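You operate a simulated robot arm through the tools that you are given. There is no shell and no other tool. Be economical: measure what you need, move in short steps, check, and stop when the job is done.

Carry out the task below with a simulated two-armed robot. There is one attempt and no reset: what you move stays moved.

TASK
Lift the gate, run the purple tray down at SLOW and unload it.
Fine: let it reach the stop; switch off before you lift the tray onto the table with two mats.
Where things are to end (x, y in the base frame): purple tray within 60 mm of [1890, -1700].

The check looks at the end state, three seconds after you hand in, the way a careful person would. Anything else that was tipped, shoved, dropped, spilled or broken makes it a failure.

THE ROBOT
Two 7-joint arms with two-finger parallel grippers on one trunk, on a base that drives. Base frame: it is fixed to the floor where the robot stands at the start and does not move with it; the origin is under the middle of the robot, x ahead of it, y to its left, z up. Readings come in mm, rad, newtons and seconds.
The left shoulder is at the start at [50, 187, 1135], the right one opposite. With the tool pointing down near the work surface each hand reaches from about 100 to 660 mm from the robot's upright axis, wherever it stands, measured 20 degrees to its own side. Places, roughly: conveyor belt [800, 500, 800]; conveyor run switch [600, -700, 600]; conveyor speed knob [500, -700, 600]; gate [600, 0, 900]; top of the table with two mats [2000, -1800, 800]; white pointer knob [400, 300, 800]; width knob [400, -100, 800]. Payload 3.43 kg a hand.
The TCP of each hand is the grasp point between the finger pads, 30 mm short of the fingertips. In the tool frame z runs along the fingers and y along their closing line. The gripper opens to 94 mm. The fingers are 28 mm wide and 10 mm thick; the gripper's body (50 by 96 mm) begins 55 mm behind the TCP.
Orientation is that of the tool frame in the base frame, as [roll, pitch, yaw] about the fixed x, y, z axes, in that order (R = Rz(yaw) Ry(pitch) Rx(roll)). With the fingers straight down and closing along the base's y, the tool's x points along the base's -x, its y along +y and its z along -z.

THE INTERFACE
- The arms move only by the tool send_rows. It takes "left_rows", "right_rows" or both (then of equal length, played together; a hand with none holds still); each is a list of rows, each a list of 7 numbers: the gripper command, from -1 (shut) to 1 (fully open), values between in proportion, then the shift along the tool's x, y, z in mm, then the turn, a rotation vector about the tool's x, y, z in rad. In form: [[jaw, dx, dy, dz, rx, ry, rz], ...]. A call has 1 to 12 rows; each row shifts and turns the commanded pose from where the row before left it, along the tool's axes as they then stand. Rows are played at 5 a second. More than 50 mm and 0.15 rad between two rows, or a gripper value outside its range, and nothing of the call is played. A pose out of reach is approached as far as the arm can. The call stops where the force on the tool passes 40 N (or 10 N more than at its start, if that is more) or the arm is blocked; 0.2 s more then pass. The fingers move at their own pace (about 153 mm/s each) and stop on an object; they squeeze with about 33 N. The grip force told is the motor's: it shows also when the fingers shut on nothing. Time passes only in rows, and 0.2 s behind the last, so rows that do not move let the fingers close. The reply holds the time, the measured pose of the TCP, the force on the tool along the base axes, the opening and the grip force, in the units named above and with some noise, with the torque about the TCP (base axes, N m) and any sound that the robot's microphone picked up.
- Cameras (640 x 400 px; columns grow to the right, rows downward): "scene" is now at [149.3, -8, 1340.7]; the picture's right is [-0.07, -1.00, 0.00], its down [-0.12, 0.01, -0.99] and it looks along [0.99, -0.07, -0.12] (base axes); focal length 214 px, centre (320, 200). "left" rides on the left gripper at [76, -14, -103] in its tool frame; the picture's right is [0.18, 0.98, 0.00], its down [-0.75, 0.14, -0.64] and it looks along [-0.63, 0.12, 0.77] (tool axes); focal length 243 px, centre (320, 200). "right" rides on the right gripper at [76, 14, -103] in its tool frame; the picture's right is [-0.18, 0.98, 0.00], its down [-0.75, -0.14, -0.64] and it looks along [-0.63, -0.12, 0.77] (tool axes); focal length 243 px, centre (320, 200). There is no depth. A picture from a camera that has moved, and an enlarged one, comes with that camera's place and axes in the base frame and with its lens.
- capture(camera): a new picture of that camera. The clock stands still meanwhile.
- raise_lower(by): slides the trunk up (or, below 0, down) by that many mm; the arms and the scene camera ride with it, the base frame stays. It gives what a move gives, with no picture.
- drive_base(legs): drives the robot by 1 to 6 legs, each [ahead, left, turn to the left] in mm, mm and rad, along the robot's own axes; the way and the turn of a leg run together, so that a leg with both is an arc; at most 1500 mm and 3.142 rad a leg. The arms and the cameras ride along, it lands a little off, and it stops where it bumps. It gives what a move gives.
- turn_head(pan, tilt): turns the head with the scene camera to pan (to the left, within 1.396 rad either way) and tilt (down, from -0.506 to 1.204), counted from straight ahead of the robot. It gives what a move gives.
- inspect(camera, box): a new picture of the part [left, top, right, bottom] of that camera's present view, enlarged. The clock stands still meanwhile.
- hand_in(): hands the job in; it is judged then, once.

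Work in short steps. Places have to be worked out from the pictures, the camera data and where the tool is seen: move nearer, look again, correct. Check each grasp and each placing, and mend what went wrong. You have 120 turns and 100 pictures in all, those below and enlarged ones among them. Open the grippers and draw the arms clear of the work before you hand the job in, unless the task says otherwise; then end with one line.

The tools are called as a command line: name --argument value ..., lists and objects as JSON in quotes. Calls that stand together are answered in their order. send_rows: Moves the arms, as the interface text tells. Its arguments: {"type":"object","properties":{"left_rows":{"type":"array","items":{"type":"array","items":{"type":"number"}}},"right_rows":{"type":"array","items":{"type":"array","items":{"type":"number"}}}},"required":[]} The other tools are called the same way: raise_lower (by) slides the trunk up or down; drive_base (legs) drives the base; turn_head (pan, tilt) turns the head that bears the scene camera; capture (camera) takes a picture; inspect (camera, box) takes an enlarged picture of a part of a camera's view; hand_in () hands the job in.

At the start:

```text
t: 0.0
left_eef_pos: [278.6, -33.1, 1333.9]
left_ee_rot: [3.141, -0.001, -3.14]
left_contact_force: [0.2, -1.0, 1.0]
left_torque: [0.04, -0.01, 0.05]
left_gripper_width: 94.0
left_finger_force: 0.0
right_eef_pos: [304.0, -352.4, 1290.8]
right_ee_rot: [-3.141, 0.0, -3.141]
right_contact_force: [0.9, 0.8, -0.7]
right_torque: [0.0, 0.02, 0.02]
right_gripper_width: 93.7
right_finger_force: 0.1
trunk travel left (down, up): [-350.0, 82.0]
robot x, y, heading: [-2.2, 2.8, -0.0]
head pan, tilt: [-0.07, 0.119]
```

scene: 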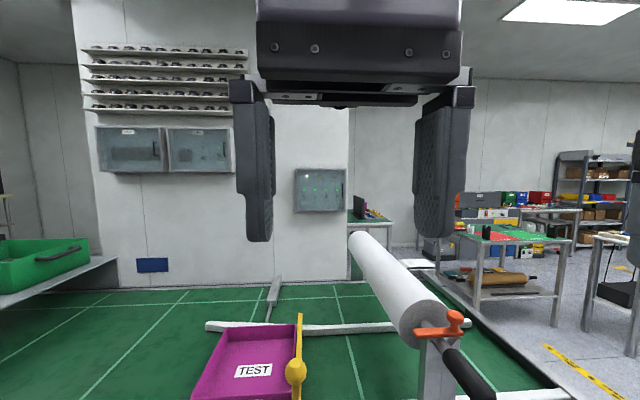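
right: 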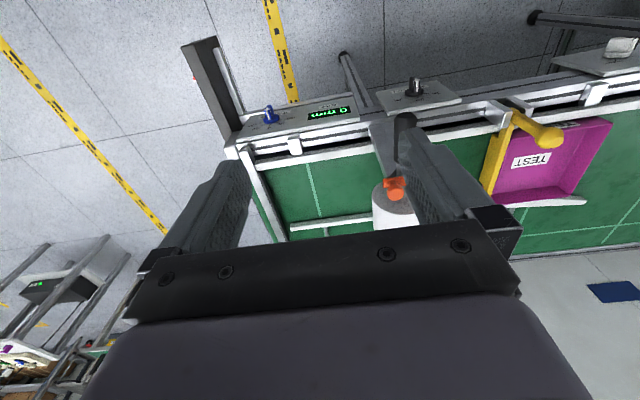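
left: 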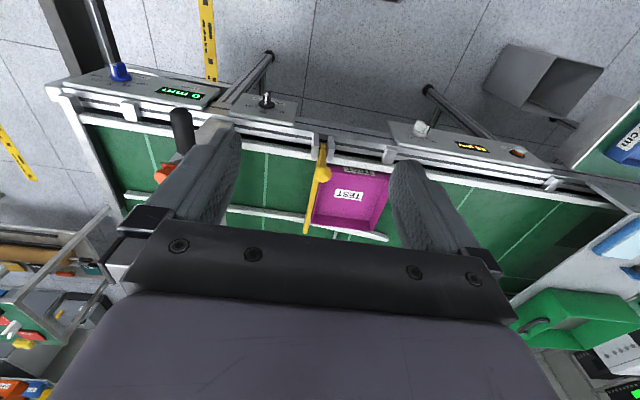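

The belt runs left-right in front of me, with the tray behind the yellow gate. I look down with the head to see the details.

turn_head --pan -0.3 --tilt 0.9

inspect --camera "left" --box '[40, 40, 360, 240]'

inspect --camera "right" --box '[180, 30, 640, 260]'

capture --camera "scene"

```text
t: 1.1
left_eef_pos: [277.3, -32.7, 1332.5]
left_ee_rot: [3.141, -0.001, -3.141]
left_contact_force: [0.3, 0.0, 0.9]
left_torque: [0.02, 0.02, -0.05]
left_gripper_width: 94.1
left_finger_force: 0.1
right_eef_pos: [303.2, -352.2, 1290.7]
right_ee_rot: [3.14, 0.0, -3.141]
right_contact_force: [0.0, 0.8, 0.4]
right_torque: [0.04, 0.01, -0.01]
right_gripper_width: 93.8
right_finger_force: 0.0
trunk travel left (down, up): [-350.0, 82.0]
robot x, y, heading: [0.2, 1.4, 0.003]
head pan, tilt: [-0.3, 0.901]
```

```text
2.00 times, centred on (200, 140) of left
camera zoom: at [202.0, -46.6, 1435.4], right [-0.18, 0.98, 0.0], down [0.75, 0.14, 0.64], along [0.63, 0.12, -0.77], focal length 485 px, centre (560, 320)
```

zoom: 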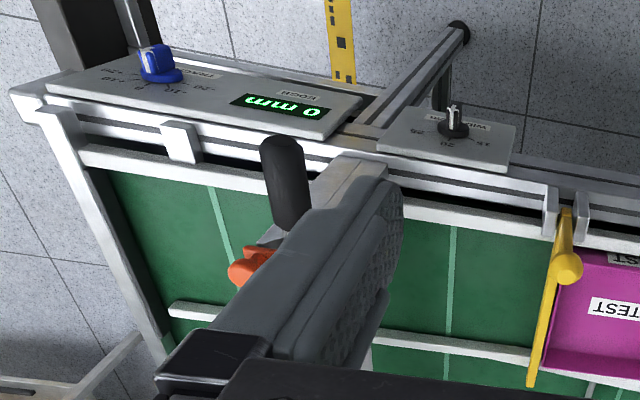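

```text
1.39 times, centred on (410, 145) of right
camera zoom: at [227.9, -338.3, 1394.0], right [0.18, 0.98, 0.0], down [0.75, -0.14, 0.64], along [0.63, -0.12, -0.77], focal length 338 px, centre (195, 276)
```

zoom: 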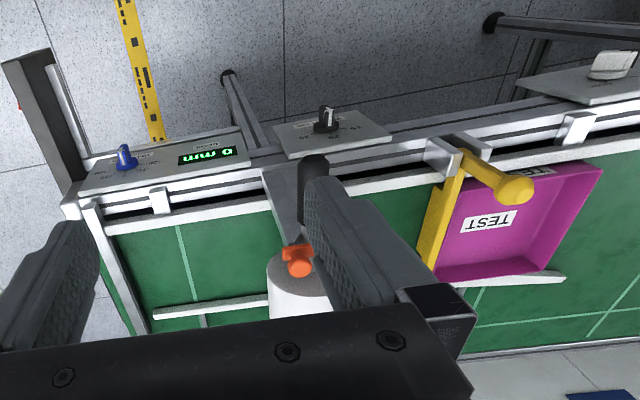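

```text
94 pictures are left
camera scene: at [129.4, -23.9, 1271.6], right [-0.3, -0.96, 0.0], down [-0.75, 0.23, -0.62], along [0.59, -0.18, -0.78], focal length 214 px, centre (320, 200)
```

scene: 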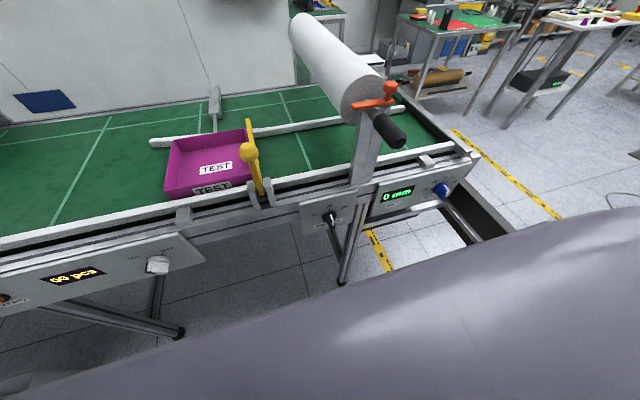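

I look at the right end of the conveyor, where the run switch and speed knob should be, and zoom on the gate and roller.

inspect --camera "scene" --box '[140, 60, 480, 260]'

turn_head --pan -1.0 --tilt 0.7

capture --camera "scene"

```text
1.88 times, centred on (310, 160) of scene
camera zoom: at [129.4, -23.9, 1271.6], right [-0.3, -0.96, 0.0], down [-0.75, 0.23, -0.62], along [0.59, -0.18, -0.78], focal length 404 px, centre (339, 275)
```

zoom: 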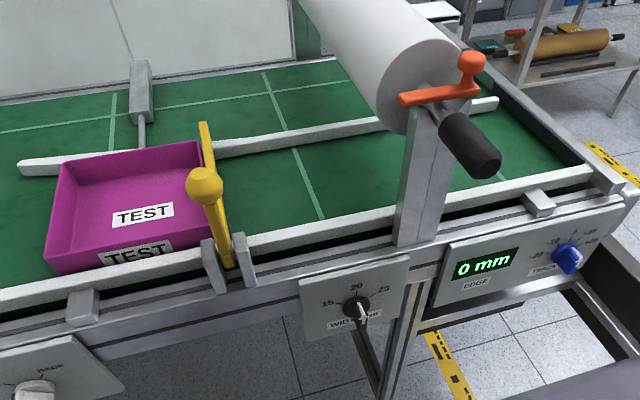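

```text
t: 2.2
left_eef_pos: [277.1, -33.2, 1333.0]
left_ee_rot: [-3.141, -0.001, 3.141]
left_contact_force: [0.6, -0.4, -0.5]
left_torque: [0.0, 0.01, 0.01]
left_gripper_width: 94.1
left_finger_force: 0.0
right_eef_pos: [303.9, -353.1, 1290.5]
right_ee_rot: [3.141, 0.001, 3.14]
right_contact_force: [0.0, -0.1, 0.3]
right_torque: [0.01, 0.0, 0.01]
right_gripper_width: 94.2
right_finger_force: 0.1
trunk travel left (down, up): [-350.0, 82.0]
robot x, y, heading: [2.2, 0.2, 0.002]
head pan, tilt: [-1.0, 0.7]
```

```text
92 pictures are left
camera scene: at [103.2, -73.0, 1287.7], right [-0.84, -0.54, 0.0], down [-0.35, 0.54, -0.76], along [0.41, -0.64, -0.64], focal length 214 px, centre (320, 200)
```

scene: 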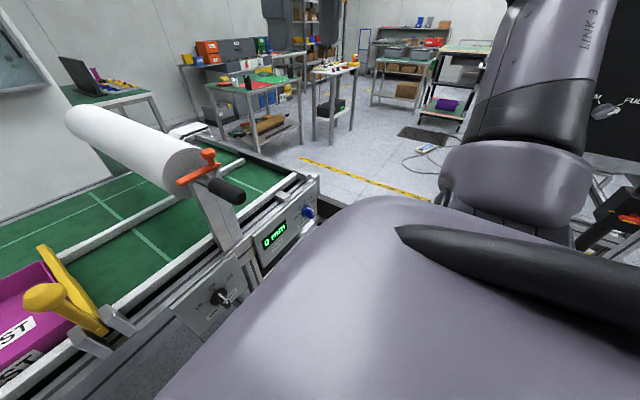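

I look at the left panel and the wider surroundings to the right.

turn_head --pan 0.5 --tilt 0.9

capture --camera "scene"

inspect --camera "scene" --box '[280, 190, 520, 340]'

turn_head --pan -1.39 --tilt 0.5

capture --camera "scene"

```text
t: 3.8
left_eef_pos: [276.9, -32.1, 1332.0]
left_ee_rot: [3.141, -0.002, 3.142]
left_contact_force: [0.1, 0.2, -0.9]
left_torque: [0.0, 0.02, 0.01]
left_gripper_width: 94.0
left_finger_force: 0.0
right_eef_pos: [304.0, -352.4, 1290.6]
right_ee_rot: [3.139, 0.0, 3.141]
right_contact_force: [-0.1, 0.2, -0.6]
right_torque: [0.0, 0.02, 0.03]
right_gripper_width: 94.1
right_finger_force: 0.1
trunk travel left (down, up): [-350.0, 82.0]
robot x, y, heading: [1.8, -1.8, -0.0]
head pan, tilt: [0.499, 0.901]
```

```text
91 pictures are left
camera scene: at [123.5, 34.5, 1271.6], right [0.48, -0.88, 0.0], down [-0.69, -0.37, -0.62], along [0.55, 0.3, -0.78], focal length 214 px, centre (320, 200)
```

scene: 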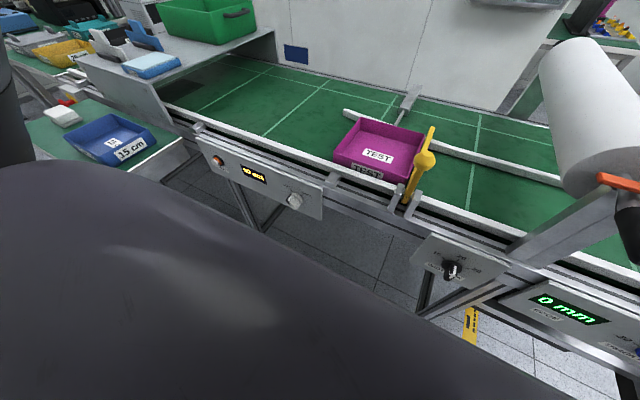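

```text
2.67 times, centred on (400, 265) of scene
camera zoom: at [123.5, 34.5, 1271.6], right [0.48, -0.88, 0.0], down [-0.69, -0.37, -0.62], along [0.55, 0.3, -0.78], focal length 572 px, centre (107, 27)
```

zoom: 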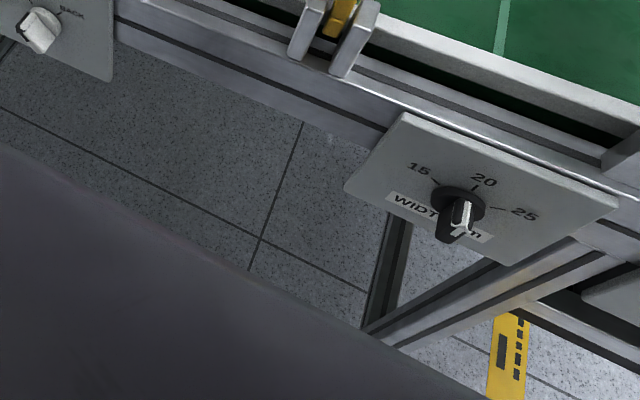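

```text
t: 5.7
left_eef_pos: [278.1, -33.6, 1332.4]
left_ee_rot: [-3.14, -0.002, 3.141]
left_contact_force: [-0.1, -0.6, -0.2]
left_torque: [-0.03, -0.02, 0.01]
left_gripper_width: 93.9
left_finger_force: 0.1
right_eef_pos: [303.8, -353.1, 1290.3]
right_ee_rot: [3.139, 0.002, -3.14]
right_contact_force: [0.1, -0.2, 0.3]
right_torque: [0.02, -0.01, 0.0]
right_gripper_width: 94.2
right_finger_force: 0.2
trunk travel left (down, up): [-350.0, 82.0]
robot x, y, heading: [2.3, 3.8, 0.004]
head pan, tilt: [-1.389, 0.499]
```

```text
89 pictures are left
camera scene: at [73.7, -91.1, 1305.4], right [-0.98, -0.18, 0.0], down [-0.09, 0.47, -0.88], along [0.16, -0.86, -0.48], focal length 214 px, centre (320, 200)
```

scene: 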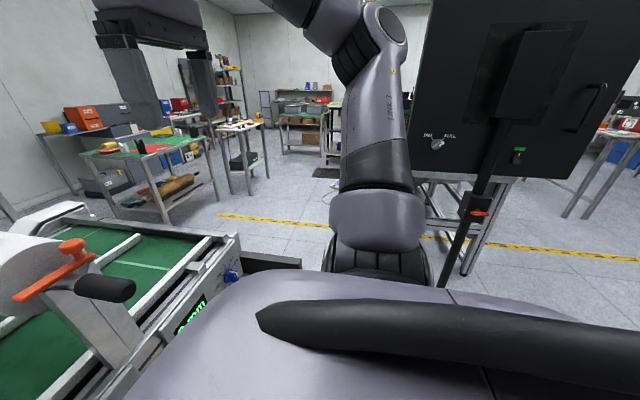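

I zoom on the dark unit at my right and on the conveyor end.

inspect --camera "scene" --box '[400, 60, 640, 260]'

inspect --camera "scene" --box '[0, 60, 320, 260]'

```text
2.00 times, centred on (520, 160) of scene
camera zoom: at [73.7, -91.1, 1305.4], right [-0.98, -0.18, 0.0], down [-0.09, 0.47, -0.88], along [0.16, -0.86, -0.48], focal length 429 px, centre (-80, 280)
```

zoom: 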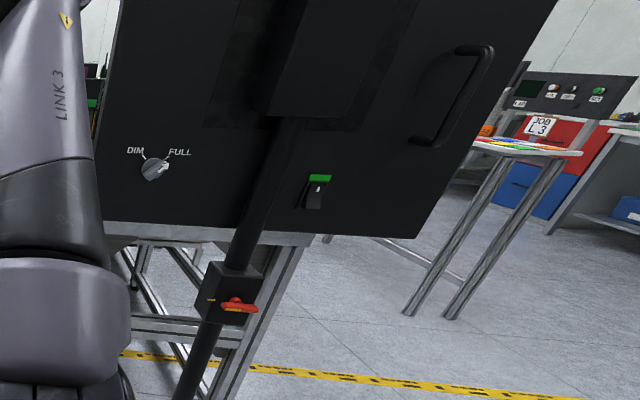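

```text
2.00 times, centred on (160, 160) of scene
camera zoom: at [73.7, -91.1, 1305.4], right [-0.98, -0.18, 0.0], down [-0.09, 0.47, -0.88], along [0.16, -0.86, -0.48], focal length 429 px, centre (640, 280)
```

zoom: 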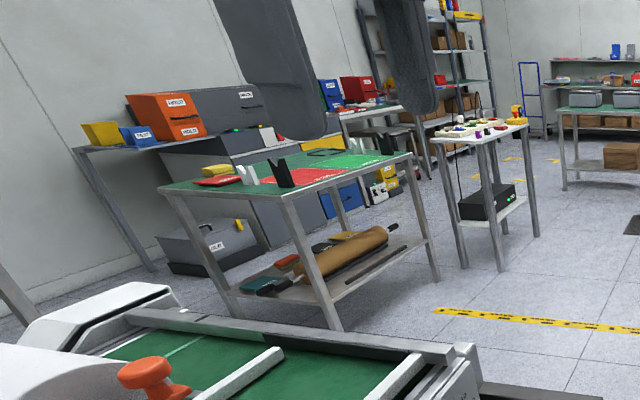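

The table with the green and red mats is the goal table. Next I bring the left hand nearer the gate to see how it works.

send_rows --left_rows '[[1, -30, 12, 30, 0, 0, 0], [1, -30, 12, 30, 0, 0, 0], [1, -30, 12, 30, 0, 0, 0], [1, -30, 12, 30, 0, 0, 0], [1, -30, 12, 30, 0, 0, 0], [1, -20, 0, 20, 0, 0, 0]]'

capture --camera "left"

```text
t: 7.0
left_eef_pos: [448.4, 27.7, 1161.9]
left_ee_rot: [-3.14, -0.001, -3.141]
left_contact_force: [-0.3, -0.1, 0.1]
left_torque: [-0.03, 0.0, -0.03]
left_gripper_width: 94.1
left_finger_force: 0.1
right_eef_pos: [303.2, -353.3, 1290.1]
right_ee_rot: [3.14, 0.001, -3.142]
right_contact_force: [1.0, 0.2, -0.8]
right_torque: [-0.03, 0.02, 0.02]
right_gripper_width: 94.2
right_finger_force: 0.1
trunk travel left (down, up): [-350.0, 82.0]
robot x, y, heading: [-1.1, 1.5, -0.004]
head pan, tilt: [-1.389, 0.499]
```

```text
86 pictures are left
camera left: at [372.4, 13.4, 1264.7], right [-0.18, 0.98, 0.0], down [0.75, 0.14, 0.64], along [0.63, 0.12, -0.77], focal length 243 px, centre (320, 200)
```

left: 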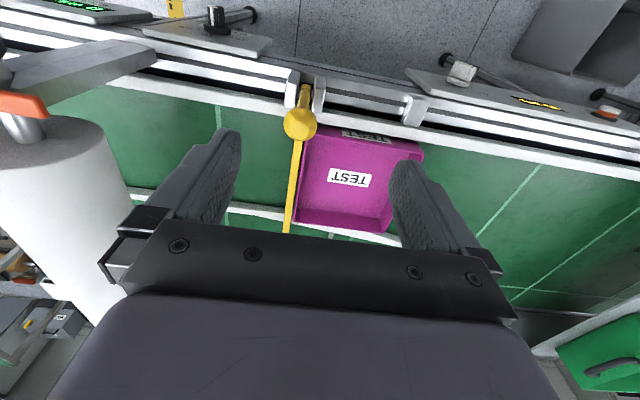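

The ball handle triangulates to about [480, 12, 1009], and its diameter is ~36 mm. I come down over it.

send_rows --left_rows '[[1, -16, -8, 20, 0, 0, 0], [1, -16, -8, 30, 0, 0, 0], [1, 0, 0, 30, 0, 0, 0]]'

capture --camera "left"

turn_head --pan 0.0 --tilt 0.7

capture --camera "scene"

```text
t: 7.8
left_eef_pos: [478.8, 11.5, 1081.3]
left_ee_rot: [3.141, 0.0, -3.141]
left_contact_force: [0.7, -0.3, -0.1]
left_torque: [-0.04, -0.01, 0.01]
left_gripper_width: 94.2
left_finger_force: 0.0
right_eef_pos: [305.1, -352.0, 1290.9]
right_ee_rot: [3.14, 0.001, 3.142]
right_contact_force: [0.3, -0.3, -0.4]
right_torque: [-0.01, 0.03, -0.02]
right_gripper_width: 94.1
right_finger_force: 0.1
trunk travel left (down, up): [-350.0, 82.0]
robot x, y, heading: [0.1, 1.1, 0.003]
head pan, tilt: [-1.389, 0.499]
```

```text
85 pictures are left
camera left: at [404.1, -2.6, 1184.6], right [-0.18, 0.98, 0.0], down [0.75, 0.14, 0.64], along [0.63, 0.12, -0.77], focal length 243 px, centre (320, 200)
```

left: 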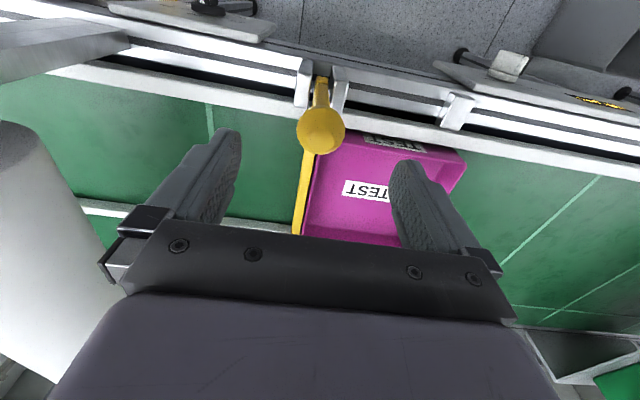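

```text
t: 9.4
left_eef_pos: [478.7, 10.5, 1081.8]
left_ee_rot: [-3.141, -0.001, -3.141]
left_contact_force: [0.0, -0.6, 1.5]
left_torque: [0.02, 0.02, 0.0]
left_gripper_width: 94.2
left_finger_force: 0.1
right_eef_pos: [303.9, -353.3, 1290.3]
right_ee_rot: [3.14, 0.0, 3.141]
right_contact_force: [-0.8, -0.7, 0.2]
right_torque: [0.04, -0.01, -0.01]
right_gripper_width: 94.0
right_finger_force: 0.0
trunk travel left (down, up): [-350.0, 82.0]
robot x, y, heading: [-1.9, 2.6, 0.0]
head pan, tilt: [0.0, 0.7]
```

```text
84 pictures are left
camera scene: at [142.1, -1.7, 1287.7], right [0.0, -1.0, 0.0], down [-0.64, 0.0, -0.77], along [0.77, 0.0, -0.64], focal length 214 px, centre (320, 200)
```

scene: 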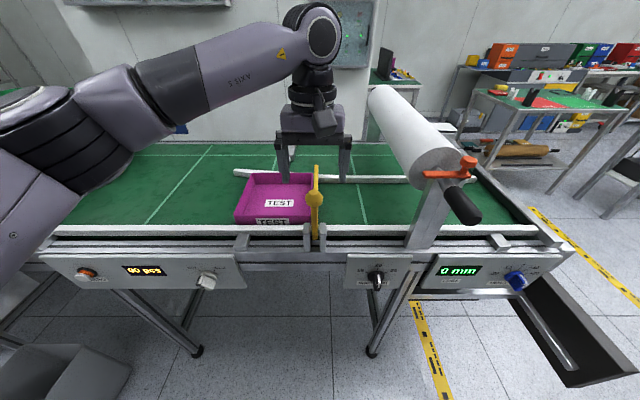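

Handle confirmed at about [481, 12, 1008]; I descend and close on it.

send_rows --left_rows '[[1, -2, 0, 25, 0, 0, 0], [1, 0, 0, 25, 0, 0, 0], [1, 0, 0, 22, 0, 0, 0], [-1, 0, 0, 0, 0, 0, 0], [-1, 0, 0, 0, 0, 0, 0], [-1, 0, 0, 0, 0, 0, 0]]'

capture --camera "left"

```text
t: 10.8
left_eef_pos: [480.6, 11.8, 1010.5]
left_ee_rot: [-3.142, -0.002, -3.139]
left_contact_force: [0.5, 0.9, -1.0]
left_torque: [0.08, -0.18, -0.06]
left_gripper_width: 36.4
left_finger_force: 45.0
right_eef_pos: [304.3, -351.7, 1291.5]
right_ee_rot: [3.141, -0.001, -3.14]
right_contact_force: [-0.3, 0.3, 0.6]
right_torque: [0.01, -0.03, 0.04]
right_gripper_width: 93.8
right_finger_force: 0.0
trunk travel left (down, up): [-350.0, 82.0]
robot x, y, heading: [-0.4, 0.1, 0.001]
head pan, tilt: [0.0, 0.7]
```

```text
83 pictures are left
camera left: at [405.9, -1.9, 1113.0], right [-0.18, 0.98, 0.0], down [0.75, 0.14, 0.64], along [0.63, 0.12, -0.77], focal length 243 px, centre (320, 200)
```

left: 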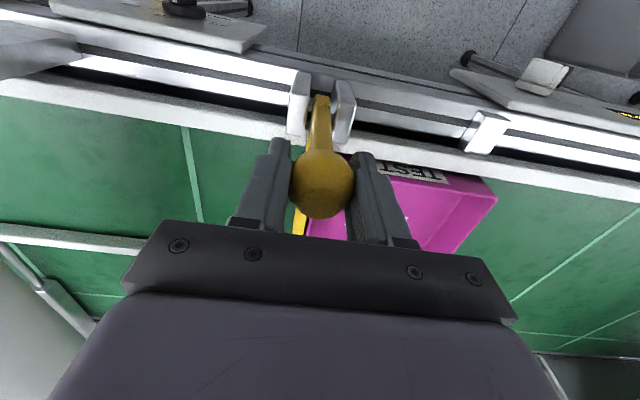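

Ball gripped (36 mm). I try a small lift to feel whether it slides or pivots.

send_rows --left_rows '[[-1, 0, 0, -5, 0, 0, 0], [-1, 0, 0, -5, 0, 0, 0], [-1, 0, 0, -5, 0, 0, 0]]'

capture --camera "left"

inspect --camera "scene" --box '[220, 120, 420, 260]'

```text
t: 11.5
left_eef_pos: [481.2, 12.1, 1013.9]
left_ee_rot: [3.136, -0.013, -3.141]
left_contact_force: [6.1, -1.6, -12.7]
left_torque: [-0.31, -0.83, -0.23]
left_gripper_width: 36.5
left_finger_force: 44.9
right_eef_pos: [304.5, -352.5, 1290.9]
right_ee_rot: [3.139, -0.002, -3.141]
right_contact_force: [-0.1, 0.3, -0.9]
right_torque: [0.0, 0.0, 0.01]
right_gripper_width: 94.0
right_finger_force: 0.1
trunk travel left (down, up): [-350.0, 82.0]
robot x, y, heading: [-0.9, -2.3, -0.002]
head pan, tilt: [0.0, 0.7]
stopped in row 3 (left hand): the force on the tool passed its limit (the readings are from after the stop); the commanded pose is now the measured one
```

```text
82 pictures are left
camera left: at [407.1, -2.5, 1117.6], right [-0.18, 0.98, 0.01], down [0.76, 0.14, 0.63], along [0.62, 0.12, -0.77], focal length 243 px, centre (320, 200)
```

left: 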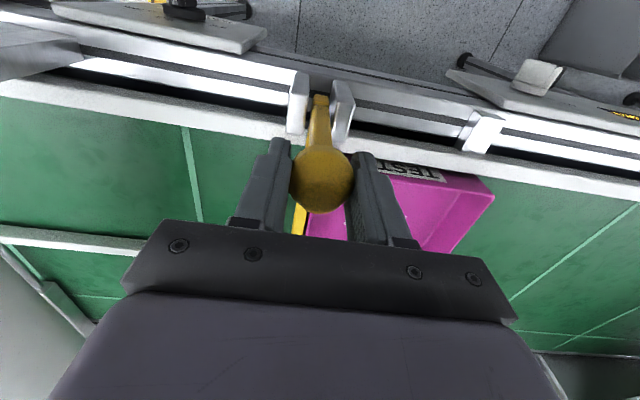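

```text
2.86 times, centred on (320, 190) of scene
camera zoom: at [143.5, -1.9, 1287.8], right [0.0, -1.0, 0.0], down [-0.65, 0.0, -0.76], along [0.76, 0.0, -0.65], focal length 613 px, centre (320, 229)
```

zoom: 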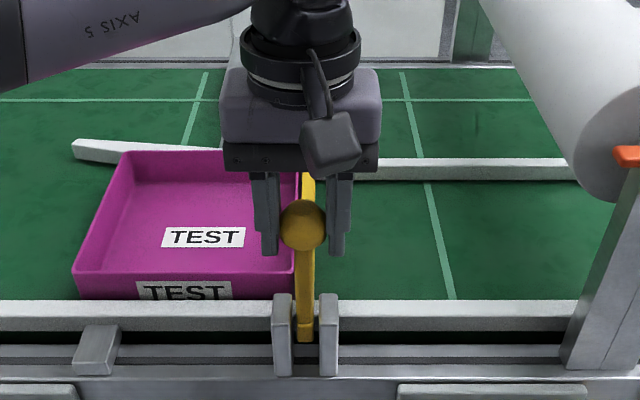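

It is blocked straight up: the gate is a bell crank pivoting at about [482, 12, 880], with the ball above it and the bar out over the belt. I pull the ball toward me a little along that arc.

send_rows --left_rows '[[-1, 0, 0, 4, 0, 0, 0], [-1, 10, 0, 0, 0, 0, 0], [-1, 10, 0, 1, 0, 0, 0], [-1, 10, 0, 2, 0, 0, 0]]'

inspect --camera "scene" --box '[220, 120, 420, 260]'

```text
t: 12.5
left_eef_pos: [449.8, 11.6, 1010.5]
left_ee_rot: [3.137, -0.01, 3.14]
left_contact_force: [14.1, -3.1, 4.6]
left_torque: [-0.02, -1.27, -0.06]
left_gripper_width: 36.7
left_finger_force: 45.1
right_eef_pos: [305.0, -352.9, 1289.9]
right_ee_rot: [3.14, -0.002, -3.141]
right_contact_force: [-0.8, -0.8, 0.6]
right_torque: [0.01, 0.0, 0.01]
right_gripper_width: 93.9
right_finger_force: 0.1
trunk travel left (down, up): [-350.0, 82.0]
robot x, y, heading: [-1.2, 1.7, -0.005]
head pan, tilt: [0.0, 0.7]
```

```text
2.86 times, centred on (320, 190) of scene
camera zoom: at [143.2, -2.1, 1287.6], right [0.0, -1.0, 0.0], down [-0.65, 0.0, -0.76], along [0.76, 0.0, -0.65], focal length 613 px, centre (320, 229)
```

zoom: 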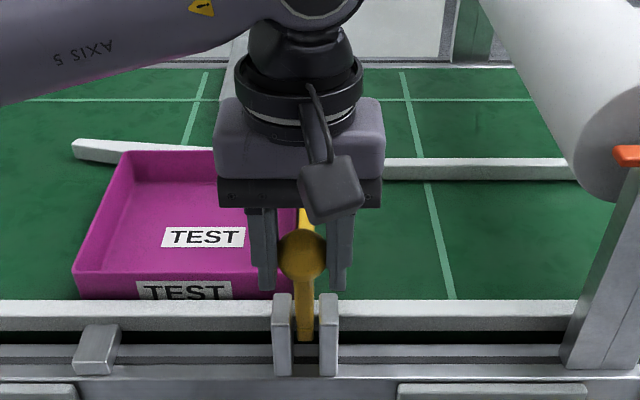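

It swings. I continue along the arc, with slightly more drop.

send_rows --left_rows '[[-1, 12, 0, 3, 0, 0, 0], [-1, 12, 0, 4, 0, 0, 0], [-1, 11, 0, 5, 0, 0, 0]]'

inspect --camera "scene" --box '[220, 120, 420, 260]'

```text
t: 13.3
left_eef_pos: [417.7, 11.5, 995.3]
left_ee_rot: [3.135, -0.009, -3.14]
left_contact_force: [21.8, -9.6, -8.5]
left_torque: [0.04, -1.24, -0.01]
left_gripper_width: 36.6
left_finger_force: 45.2
right_eef_pos: [306.8, -353.8, 1288.7]
right_ee_rot: [3.141, -0.001, 3.141]
right_contact_force: [-0.5, -0.4, 0.2]
right_torque: [0.01, 0.0, 0.0]
right_gripper_width: 94.2
right_finger_force: 0.0
trunk travel left (down, up): [-350.0, 82.0]
robot x, y, heading: [0.4, -0.9, -0.002]
head pan, tilt: [0.0, 0.7]
```

```text
2.86 times, centred on (320, 190) of scene
camera zoom: at [145.1, -2.9, 1287.1], right [0.0, -1.0, 0.0], down [-0.65, 0.0, -0.76], along [0.76, 0.0, -0.65], focal length 613 px, centre (320, 229)
```

zoom: 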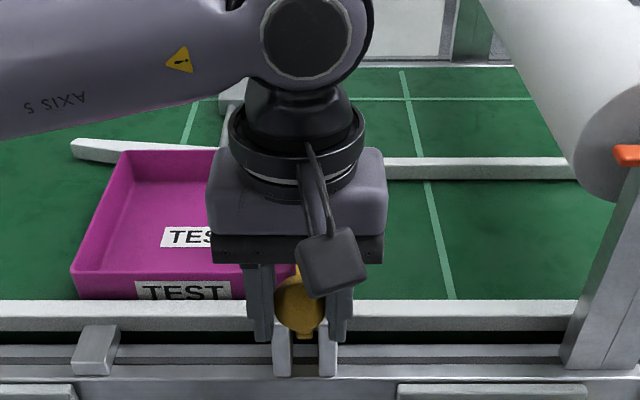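

Forces say I should drop more steeply; I continue in small steps.

send_rows --left_rows '[[-1, 9, 0, 7, 0, 0, 0], [-1, 8, 0, 8, 0, 0, 0], [-1, 7, 0, 9, 0, 0, 0]]'

capture --camera "left"

```text
t: 14.1
left_eef_pos: [393.2, 11.3, 974.1]
left_ee_rot: [3.137, -0.006, -3.141]
left_contact_force: [20.2, -8.7, 2.7]
left_torque: [-0.1, -1.41, -0.09]
left_gripper_width: 36.7
left_finger_force: 45.5
right_eef_pos: [305.4, -353.7, 1289.5]
right_ee_rot: [3.14, -0.003, -3.141]
right_contact_force: [0.9, 0.2, -1.0]
right_torque: [-0.01, 0.0, -0.02]
right_gripper_width: 94.1
right_finger_force: 0.1
trunk travel left (down, up): [-350.0, 82.0]
robot x, y, heading: [2.1, 1.8, -0.002]
head pan, tilt: [0.0, 0.7]
```

```text
78 pictures are left
camera left: at [317.6, -2.6, 1076.7], right [-0.18, 0.98, 0.01], down [0.76, 0.14, 0.64], along [0.63, 0.12, -0.77], focal length 243 px, centre (320, 200)
```

left: 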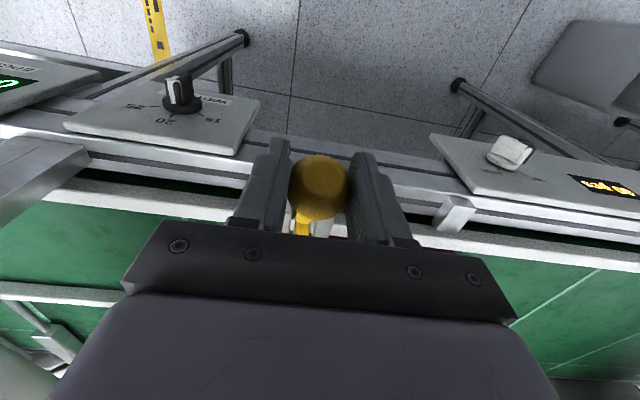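

The arc fits a pivot at [487, 890] with radius 126; I am about half way. I continue.

send_rows --left_rows '[[-1, 11.5, 0, 15, 0, 0, 0], [-1, 9, 0, 16.4, 0, 0, 0], [-1, 6.5, 0, 17.8, 0, 0, 0]]'

capture --camera "scene"

```text
t: 14.8
left_eef_pos: [374.2, 11.5, 944.6]
left_ee_rot: [-3.139, 0.005, -3.136]
left_contact_force: [4.7, -1.8, 2.7]
left_torque: [-0.29, 0.57, 0.08]
left_gripper_width: 36.7
left_finger_force: 44.7
right_eef_pos: [303.6, -352.2, 1289.7]
right_ee_rot: [3.14, -0.001, 3.141]
right_contact_force: [-0.2, -0.4, 0.8]
right_torque: [0.01, 0.01, -0.01]
right_gripper_width: 93.8
right_finger_force: 0.1
trunk travel left (down, up): [-350.0, 82.0]
robot x, y, heading: [-1.4, -2.4, 0.004]
head pan, tilt: [0.0, 0.7]
stopped in row 3 (left hand): the force on the tool passed its limit (the readings are from after the stop); the commanded pose is now the measured one
```

```text
77 pictures are left
camera scene: at [142.8, -1.9, 1287.5], right [0.0, -1.0, 0.0], down [-0.64, 0.0, -0.76], along [0.76, 0.0, -0.64], focal length 214 px, centre (320, 200)
```

scene: 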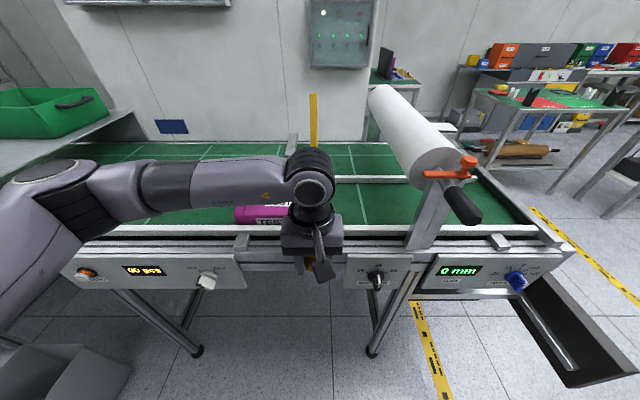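

The bar is up and it has reached its stop. I ease back slightly to see whether the gate pushes or holds itself.

send_rows --left_rows '[[-1, -2, 0, -3, 0, 0, 0], [-1, 0, 0, 0, 0, 0, 0]]'

```text
t: 15.4
left_eef_pos: [373.3, 11.3, 944.4]
left_ee_rot: [3.141, -0.001, -3.138]
left_contact_force: [-1.2, -6.6, -12.2]
left_torque: [-0.05, 1.1, -0.04]
left_gripper_width: 36.4
left_finger_force: 44.7
right_eef_pos: [304.5, -353.2, 1289.3]
right_ee_rot: [3.14, -0.001, 3.141]
right_contact_force: [-0.5, 0.4, -1.2]
right_torque: [0.01, 0.01, -0.01]
right_gripper_width: 94.1
right_finger_force: 0.0
trunk travel left (down, up): [-350.0, 82.0]
robot x, y, heading: [2.3, 0.2, -0.003]
head pan, tilt: [0.0, 0.7]
```

Easing back, the gate now pulls my hand down, i.e. toward open: it latches itself. I open the jaws and draw up.

send_rows --left_rows '[[-0.2, 2, 0, 3, 0, 0, 0], [0.3, 0, 0, 0, 0, 0, 0], [0.3, 0, 0, 0, 0, 0, 0]]'

capture --camera "left"

```text
t: 16.2
left_eef_pos: [372.0, 11.6, 944.5]
left_ee_rot: [-3.139, 0.004, -3.137]
left_contact_force: [-0.4, -0.2, 0.0]
left_torque: [0.0, 0.01, 0.0]
left_gripper_width: 61.0
left_finger_force: 0.2
right_eef_pos: [304.3, -352.2, 1289.2]
right_ee_rot: [3.14, -0.001, 3.142]
right_contact_force: [-0.1, 0.2, 0.6]
right_torque: [-0.02, 0.01, -0.04]
right_gripper_width: 94.0
right_finger_force: 0.1
trunk travel left (down, up): [-350.0, 82.0]
robot x, y, heading: [0.2, -1.2, -0.0]
head pan, tilt: [0.0, 0.7]
```

```text
76 pictures are left
camera left: at [296.3, -1.8, 1046.3], right [-0.19, 0.98, 0.0], down [0.75, 0.15, 0.65], along [0.63, 0.12, -0.76], focal length 243 px, centre (320, 200)
```

left: 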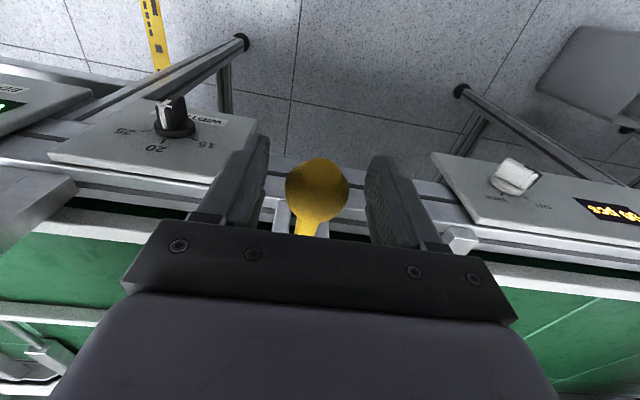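

The gate stays up. I withdraw the left hand upward and back.

send_rows --left_rows '[[0.3, 0, 0, -40, 0, 0, 0], [0.3, 0, 0, -40, 0, 0, 0], [0.5, 10, 0, -40, 0, 0, 0], [1, 15, 10, -40, 0, 0, 0], [1, 15, 20, -40, 0, 0, 0], [1, 20, 30, -40, 0, 0, 0]]'

turn_head --pan -0.3 --tilt 0.7

capture --camera "scene"

capture --camera "right"

```text
refused: row 6 steps farther than a row can; nothing moved
```

```text
t: 17.0
left_eef_pos: [372.4, 11.1, 944.4]
left_ee_rot: [-3.139, 0.006, -3.137]
left_contact_force: [0.9, -0.4, -1.1]
left_torque: [-0.02, -0.01, -0.01]
left_gripper_width: 61.1
left_finger_force: 0.1
right_eef_pos: [303.2, -351.7, 1289.2]
right_ee_rot: [3.139, -0.002, -3.141]
right_contact_force: [-0.4, -0.1, 0.1]
right_torque: [0.02, 0.02, 0.03]
right_gripper_width: 93.9
right_finger_force: 0.0
trunk travel left (down, up): [-350.0, 82.0]
robot x, y, heading: [-0.3, -0.2, 0.002]
head pan, tilt: [-0.3, 0.7]
```

```text
75 pictures are left
camera scene: at [138.5, -26.7, 1287.7], right [-0.3, -0.96, 0.0], down [-0.62, 0.19, -0.76], along [0.73, -0.23, -0.64], focal length 214 px, centre (320, 200)
```

scene: 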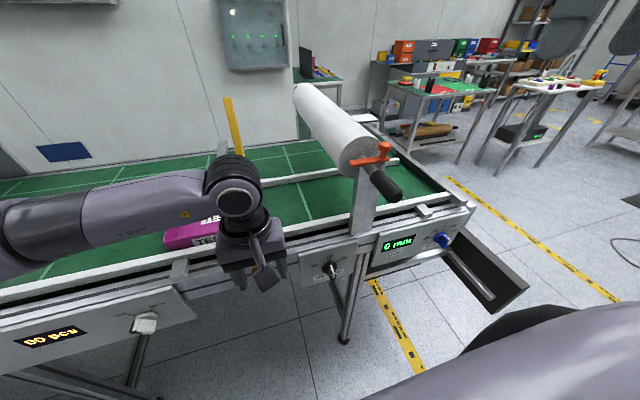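

```text
74 pictures are left
camera right: at [228.0, -338.4, 1393.9], right [0.18, 0.98, 0.0], down [0.75, -0.14, 0.64], along [0.63, -0.12, -0.77], focal length 243 px, centre (320, 200)
```

right: 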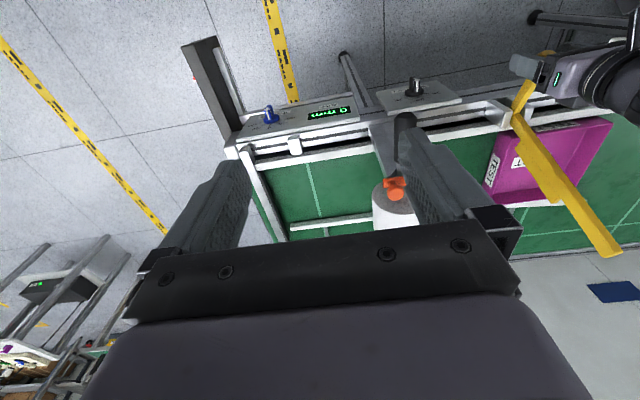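

The step was too long; I redo the withdrawal with smaller ones.

send_rows --left_rows '[[0.3, 0, 0, -40, 0, 0, 0], [0.3, 0, 0, -40, 0, 0, 0], [0.5, 10, 0, -40, 0, 0, 0], [1, 15, 10, -40, 0, 0, 0], [1, 15, 20, -40, 0, 0, 0], [1, 15, 20, -40, 0, 0, 0]]'

inspect --camera "right" --box '[160, 20, 360, 145]'

inspect --camera "scene" --box '[360, 180, 560, 320]'

```text
t: 18.4
left_eef_pos: [314.7, 64.8, 1182.9]
left_ee_rot: [-3.141, 0.006, -3.137]
left_contact_force: [-0.3, 0.4, -0.6]
left_torque: [0.01, -0.05, 0.0]
left_gripper_width: 93.8
left_finger_force: 0.0
right_eef_pos: [304.2, -352.4, 1289.7]
right_ee_rot: [3.14, 0.0, 3.141]
right_contact_force: [-0.6, -0.1, -0.6]
right_torque: [-0.03, 0.0, -0.01]
right_gripper_width: 93.9
right_finger_force: 0.2
trunk travel left (down, up): [-350.0, 82.0]
robot x, y, heading: [-1.7, 5.7, -0.001]
head pan, tilt: [-0.3, 0.7]
```

```text
3.20 times, centred on (260, 82) of right
camera zoom: at [227.1, -338.0, 1394.2], right [0.18, 0.98, 0.0], down [0.75, -0.14, 0.64], along [0.63, -0.12, -0.77], focal length 776 px, centre (512, 576)
```

zoom: 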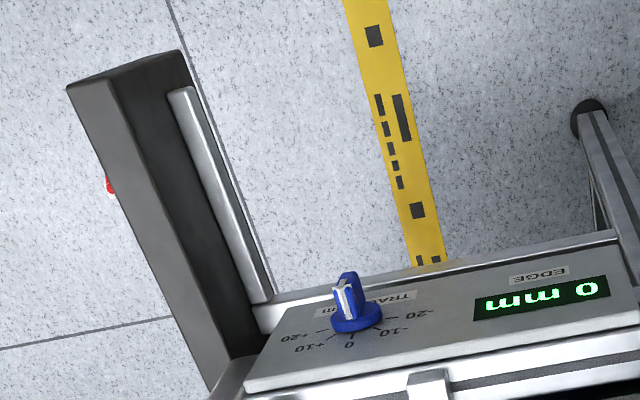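

```text
2.86 times, centred on (460, 250) of scene
camera zoom: at [137.7, -26.4, 1287.8], right [-0.3, -0.96, 0.0], down [-0.61, 0.19, -0.77], along [0.73, -0.23, -0.64], focal length 613 px, centre (-80, 57)
```

zoom: 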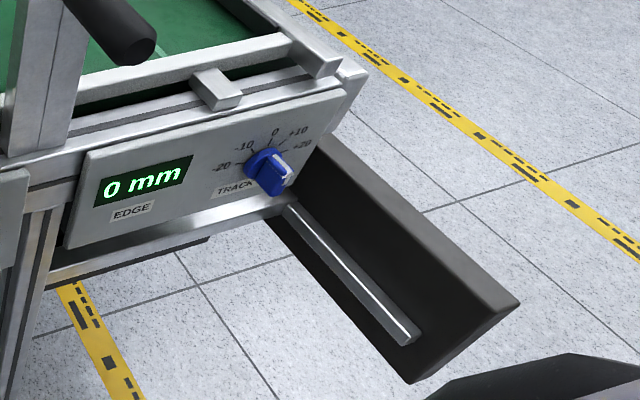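

The control box sticks out toward me at y≈-740 with its controls on the far (−y) side, so I must stand beyond it. Before driving I need the position of the black pole; I back up a little for parallax.

turn_head --pan -1.39 --tilt 0.5

capture --camera "scene"

drive_base --legs '[[-100, 0, 0]]'

capture --camera "scene"

```text
t: 19.7
left_eef_pos: [315.9, 63.5, 1181.6]
left_ee_rot: [-3.139, 0.003, -3.136]
left_contact_force: [0.3, -0.3, 0.4]
left_torque: [0.01, 0.03, -0.01]
left_gripper_width: 94.0
left_finger_force: 0.0
right_eef_pos: [303.8, -352.0, 1290.0]
right_ee_rot: [3.14, 0.0, -3.141]
right_contact_force: [0.8, -0.1, 0.9]
right_torque: [-0.02, 0.0, 0.0]
right_gripper_width: 93.6
right_finger_force: 0.1
trunk travel left (down, up): [-350.0, 82.0]
robot x, y, heading: [1.5, -0.7, 0.001]
head pan, tilt: [-1.389, 0.499]
```

```text
71 pictures are left
camera scene: at [73.8, -91.1, 1305.4], right [-0.98, -0.18, 0.0], down [-0.09, 0.47, -0.88], along [0.16, -0.86, -0.48], focal length 214 px, centre (320, 200)
```

scene: 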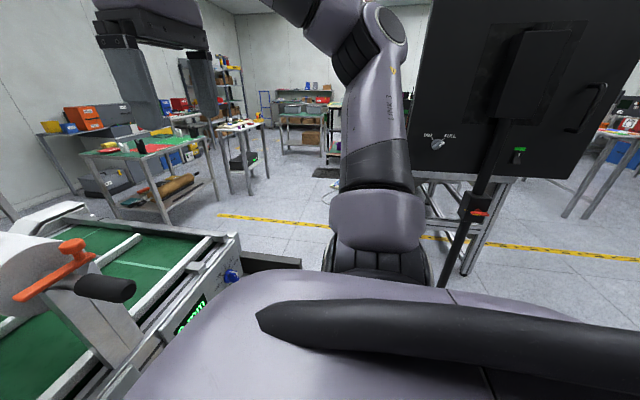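

```text
t: 20.9
left_eef_pos: [216.4, 64.7, 1182.5]
left_ee_rot: [-3.14, 0.004, -3.136]
left_contact_force: [0.3, -0.1, -0.3]
left_torque: [0.0, -0.03, 0.0]
left_gripper_width: 94.0
left_finger_force: 0.1
right_eef_pos: [203.7, -352.3, 1290.1]
right_ee_rot: [3.141, -0.002, 3.141]
right_contact_force: [-0.5, 0.0, -0.4]
right_torque: [0.0, 0.0, -0.01]
right_gripper_width: 93.9
right_finger_force: 0.0
trunk travel left (down, up): [-350.0, 82.0]
robot x, y, heading: [-97.5, 1.8, 0.0]
head pan, tilt: [-1.389, 0.499]
```

```text
70 pictures are left
camera scene: at [-25.9, -91.1, 1305.5], right [-0.98, -0.18, 0.0], down [-0.09, 0.47, -0.88], along [0.16, -0.86, -0.48], focal length 214 px, centre (320, 200)
```

scene: 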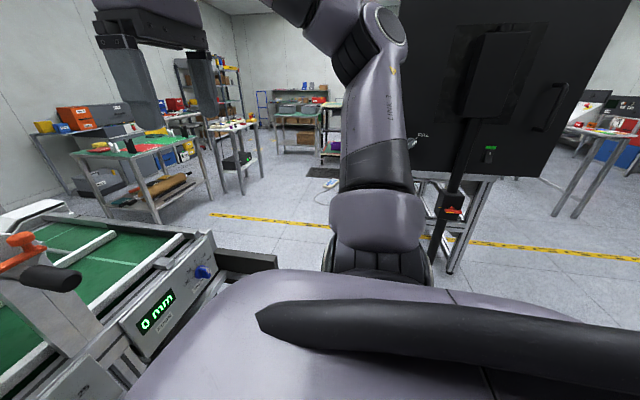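

The pole sits near [-400, -880] and the dark cabinet's front is at about y≈-900 with its left edge near x≈-200. The gap to the control box is narrow, so I look down to see my own base and the floor.

turn_head --pan -0.9 --tilt 1.2

capture --camera "scene"

capture --camera "right"

```text
t: 21.9
left_eef_pos: [216.0, 63.9, 1181.3]
left_ee_rot: [-3.139, 0.005, -3.135]
left_contact_force: [-0.1, -0.3, 0.3]
left_torque: [0.01, 0.01, 0.02]
left_gripper_width: 93.9
left_finger_force: 0.1
right_eef_pos: [205.6, -352.2, 1290.2]
right_ee_rot: [3.14, -0.002, 3.141]
right_contact_force: [-0.1, 1.0, -0.3]
right_torque: [-0.01, -0.02, -0.01]
right_gripper_width: 94.0
right_finger_force: 0.1
trunk travel left (down, up): [-350.0, 82.0]
robot x, y, heading: [-98.7, -0.5, -0.003]
head pan, tilt: [-0.901, 1.201]
```

```text
69 pictures are left
camera scene: at [-6.6, -45.5, 1251.8], right [-0.78, -0.62, 0.0], down [-0.58, 0.73, -0.36], along [0.23, -0.28, -0.93], focal length 214 px, centre (320, 200)
```

scene: 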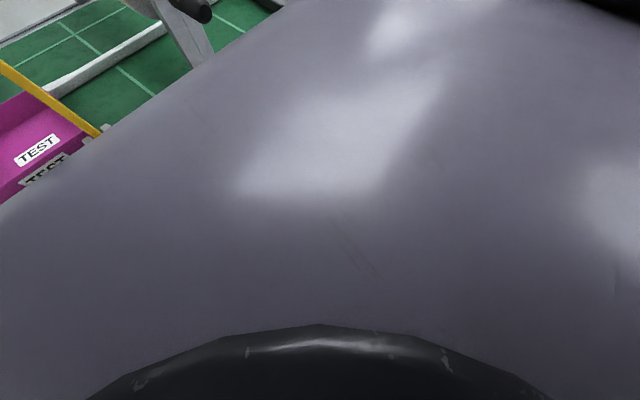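

```text
68 pictures are left
camera right: at [129.4, -338.4, 1393.9], right [0.18, 0.98, 0.0], down [0.75, -0.14, 0.64], along [0.63, -0.12, -0.77], focal length 243 px, centre (320, 200)
```

right: 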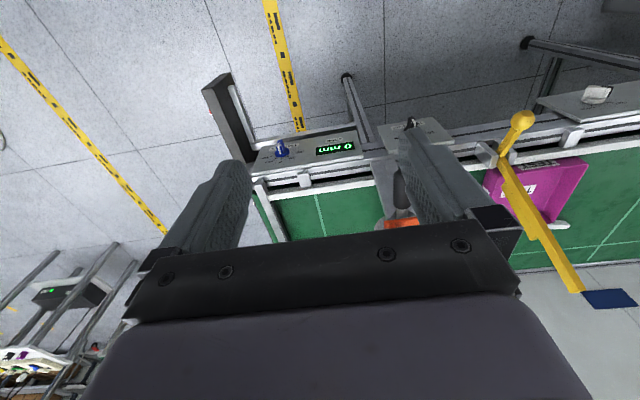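

The box end's top corner comes out near [260, -693, 690]. I check left/rear before manoeuvring.

turn_head --pan 1.39 --tilt 0.5

capture --camera "scene"

```text
t: 24.1
left_eef_pos: [216.2, 64.9, 1181.9]
left_ee_rot: [-3.139, 0.005, -3.136]
left_contact_force: [0.2, -0.2, 0.0]
left_torque: [-0.02, 0.0, -0.03]
left_gripper_width: 93.9
left_finger_force: 0.0
right_eef_pos: [205.5, -352.5, 1289.8]
right_ee_rot: [3.14, 0.0, -3.141]
right_contact_force: [0.4, 0.6, -0.8]
right_torque: [0.01, -0.02, 0.03]
right_gripper_width: 93.9
right_finger_force: 0.0
trunk travel left (down, up): [-350.0, 82.0]
robot x, y, heading: [-102.7, 2.3, 0.001]
head pan, tilt: [1.389, 0.499]
```

```text
67 pictures are left
camera scene: at [-24.9, 87.8, 1305.4], right [0.98, -0.18, 0.0], down [-0.09, -0.47, -0.88], along [0.16, 0.86, -0.48], focal length 214 px, centre (320, 200)
```

scene: 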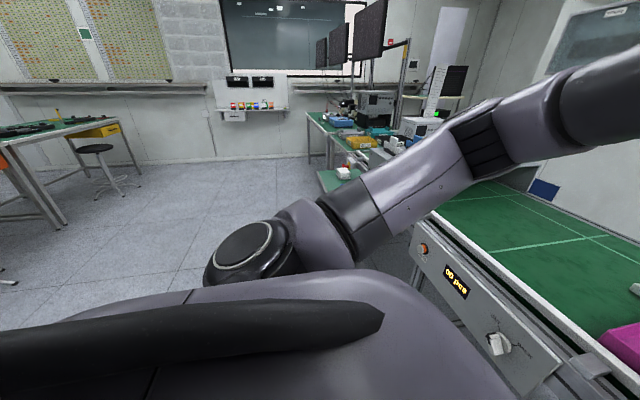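

The left-rear is clear. I back up further and turn right so I can see the gap and cabinet head-on.

drive_base --legs '[[-250, 0, 0], [0, 0, -0.8]]'

turn_head --pan -0.3 --tilt 0.6

capture --camera "scene"

capture --camera "right"

```text
t: 28.0
left_eef_pos: [-81.3, -179.8, 1181.4]
left_ee_rot: [-3.141, 0.005, 2.354]
left_contact_force: [0.0, 0.3, -0.7]
left_torque: [0.0, 0.02, 0.0]
left_gripper_width: 94.2
left_finger_force: 0.1
right_eef_pos: [-384.5, -465.0, 1289.9]
right_ee_rot: [3.139, 0.0, 2.348]
right_contact_force: [-0.1, -0.5, 0.4]
right_torque: [0.01, 0.03, 0.01]
right_gripper_width: 94.2
right_finger_force: 0.0
trunk travel left (down, up): [-350.0, 82.0]
robot x, y, heading: [-349.9, 2.1, -0.792]
head pan, tilt: [1.389, 0.499]
```

```text
t: 29.7
left_eef_pos: [-82.0, -180.6, 1181.3]
left_ee_rot: [-3.14, 0.004, 2.353]
left_contact_force: [-0.6, 0.1, 0.2]
left_torque: [-0.02, 0.0, 0.0]
left_gripper_width: 94.0
left_finger_force: 0.0
right_eef_pos: [-385.9, -463.0, 1290.2]
right_ee_rot: [3.139, -0.002, 2.348]
right_contact_force: [0.8, 0.2, -0.4]
right_torque: [-0.02, -0.01, 0.02]
right_gripper_width: 93.9
right_finger_force: 0.1
trunk travel left (down, up): [-350.0, 82.0]
robot x, y, heading: [-348.5, 1.6, -0.797]
head pan, tilt: [-0.3, 0.6]
```

```text
66 pictures are left
camera scene: at [-268.0, -121.9, 1296.3], right [-0.89, -0.46, 0.0], down [-0.26, 0.5, -0.83], along [0.38, -0.73, -0.56], focal length 214 px, centre (320, 200)
```

scene: 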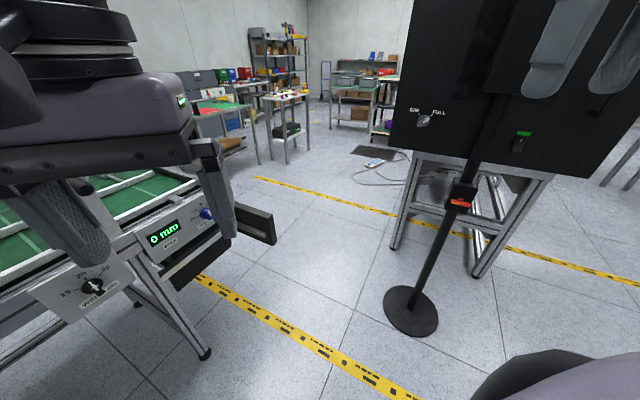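

```text
65 pictures are left
camera right: at [-429.7, -399.7, 1393.9], right [0.83, 0.56, 0.0], down [0.43, -0.64, 0.64], along [0.36, -0.53, -0.77], focal length 243 px, centre (320, 200)
```

right: 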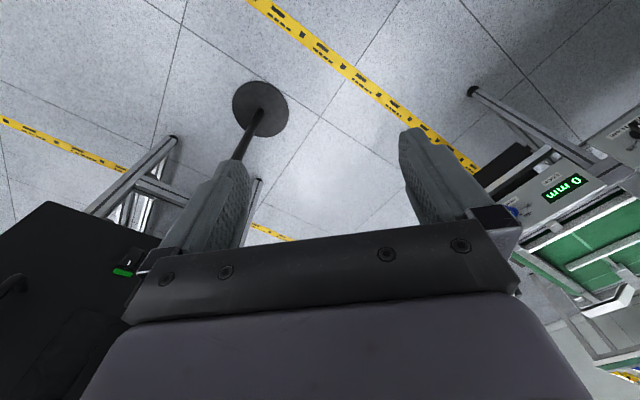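

Now the layout is clear: pole foot disc centred near [-439, -1003] (r≈155), control box end at [265, -700], gap ≈610 mm. I'll pass it sideways (front toward the box, arms fore/aft of travel), first aligning and going half way.

drive_base --legs '[[0, 0, 1.203], [-10, -450, 0]]'

turn_head --pan -1.39 --tilt 0.7

capture --camera "scene"

```text
t: 35.4
left_eef_pos: [85.5, -235.5, 1181.6]
left_ee_rot: [-3.139, 0.002, -2.729]
left_contact_force: [0.1, 0.0, 0.3]
left_torque: [-0.01, 0.03, 0.02]
left_gripper_width: 94.2
left_finger_force: 0.1
right_eef_pos: [240.4, -622.7, 1290.6]
right_ee_rot: [3.14, 0.0, -2.733]
right_contact_force: [0.0, 0.3, -0.6]
right_torque: [-0.01, -0.01, 0.02]
right_gripper_width: 94.0
right_finger_force: 0.1
trunk travel left (down, up): [-350.0, 82.0]
robot x, y, heading: [-176.5, -417.9, 0.409]
head pan, tilt: [-0.3, 0.6]
```

```text
t: 36.8
left_eef_pos: [86.1, -235.7, 1181.5]
left_ee_rot: [-3.14, 0.005, -2.728]
left_contact_force: [-0.4, 0.0, -0.9]
left_torque: [0.01, 0.04, 0.01]
left_gripper_width: 94.2
left_finger_force: 0.1
right_eef_pos: [240.7, -622.6, 1289.4]
right_ee_rot: [3.139, 0.0, -2.734]
right_contact_force: [-1.0, 0.3, 0.3]
right_torque: [0.04, -0.03, -0.03]
right_gripper_width: 93.9
right_finger_force: 0.1
trunk travel left (down, up): [-350.0, 82.0]
robot x, y, heading: [-178.0, -421.7, 0.407]
head pan, tilt: [-1.389, 0.7]
```

```text
64 pictures are left
camera scene: at [-78.8, -468.3, 1287.7], right [-0.83, -0.56, 0.0], down [-0.36, 0.54, -0.77], along [0.43, -0.64, -0.64], focal length 214 px, centre (320, 200)
```

scene: 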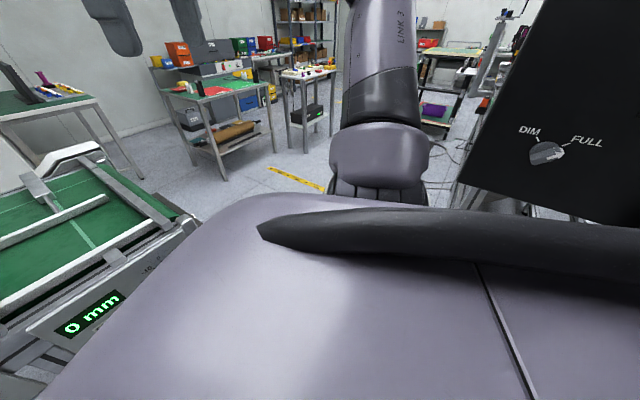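

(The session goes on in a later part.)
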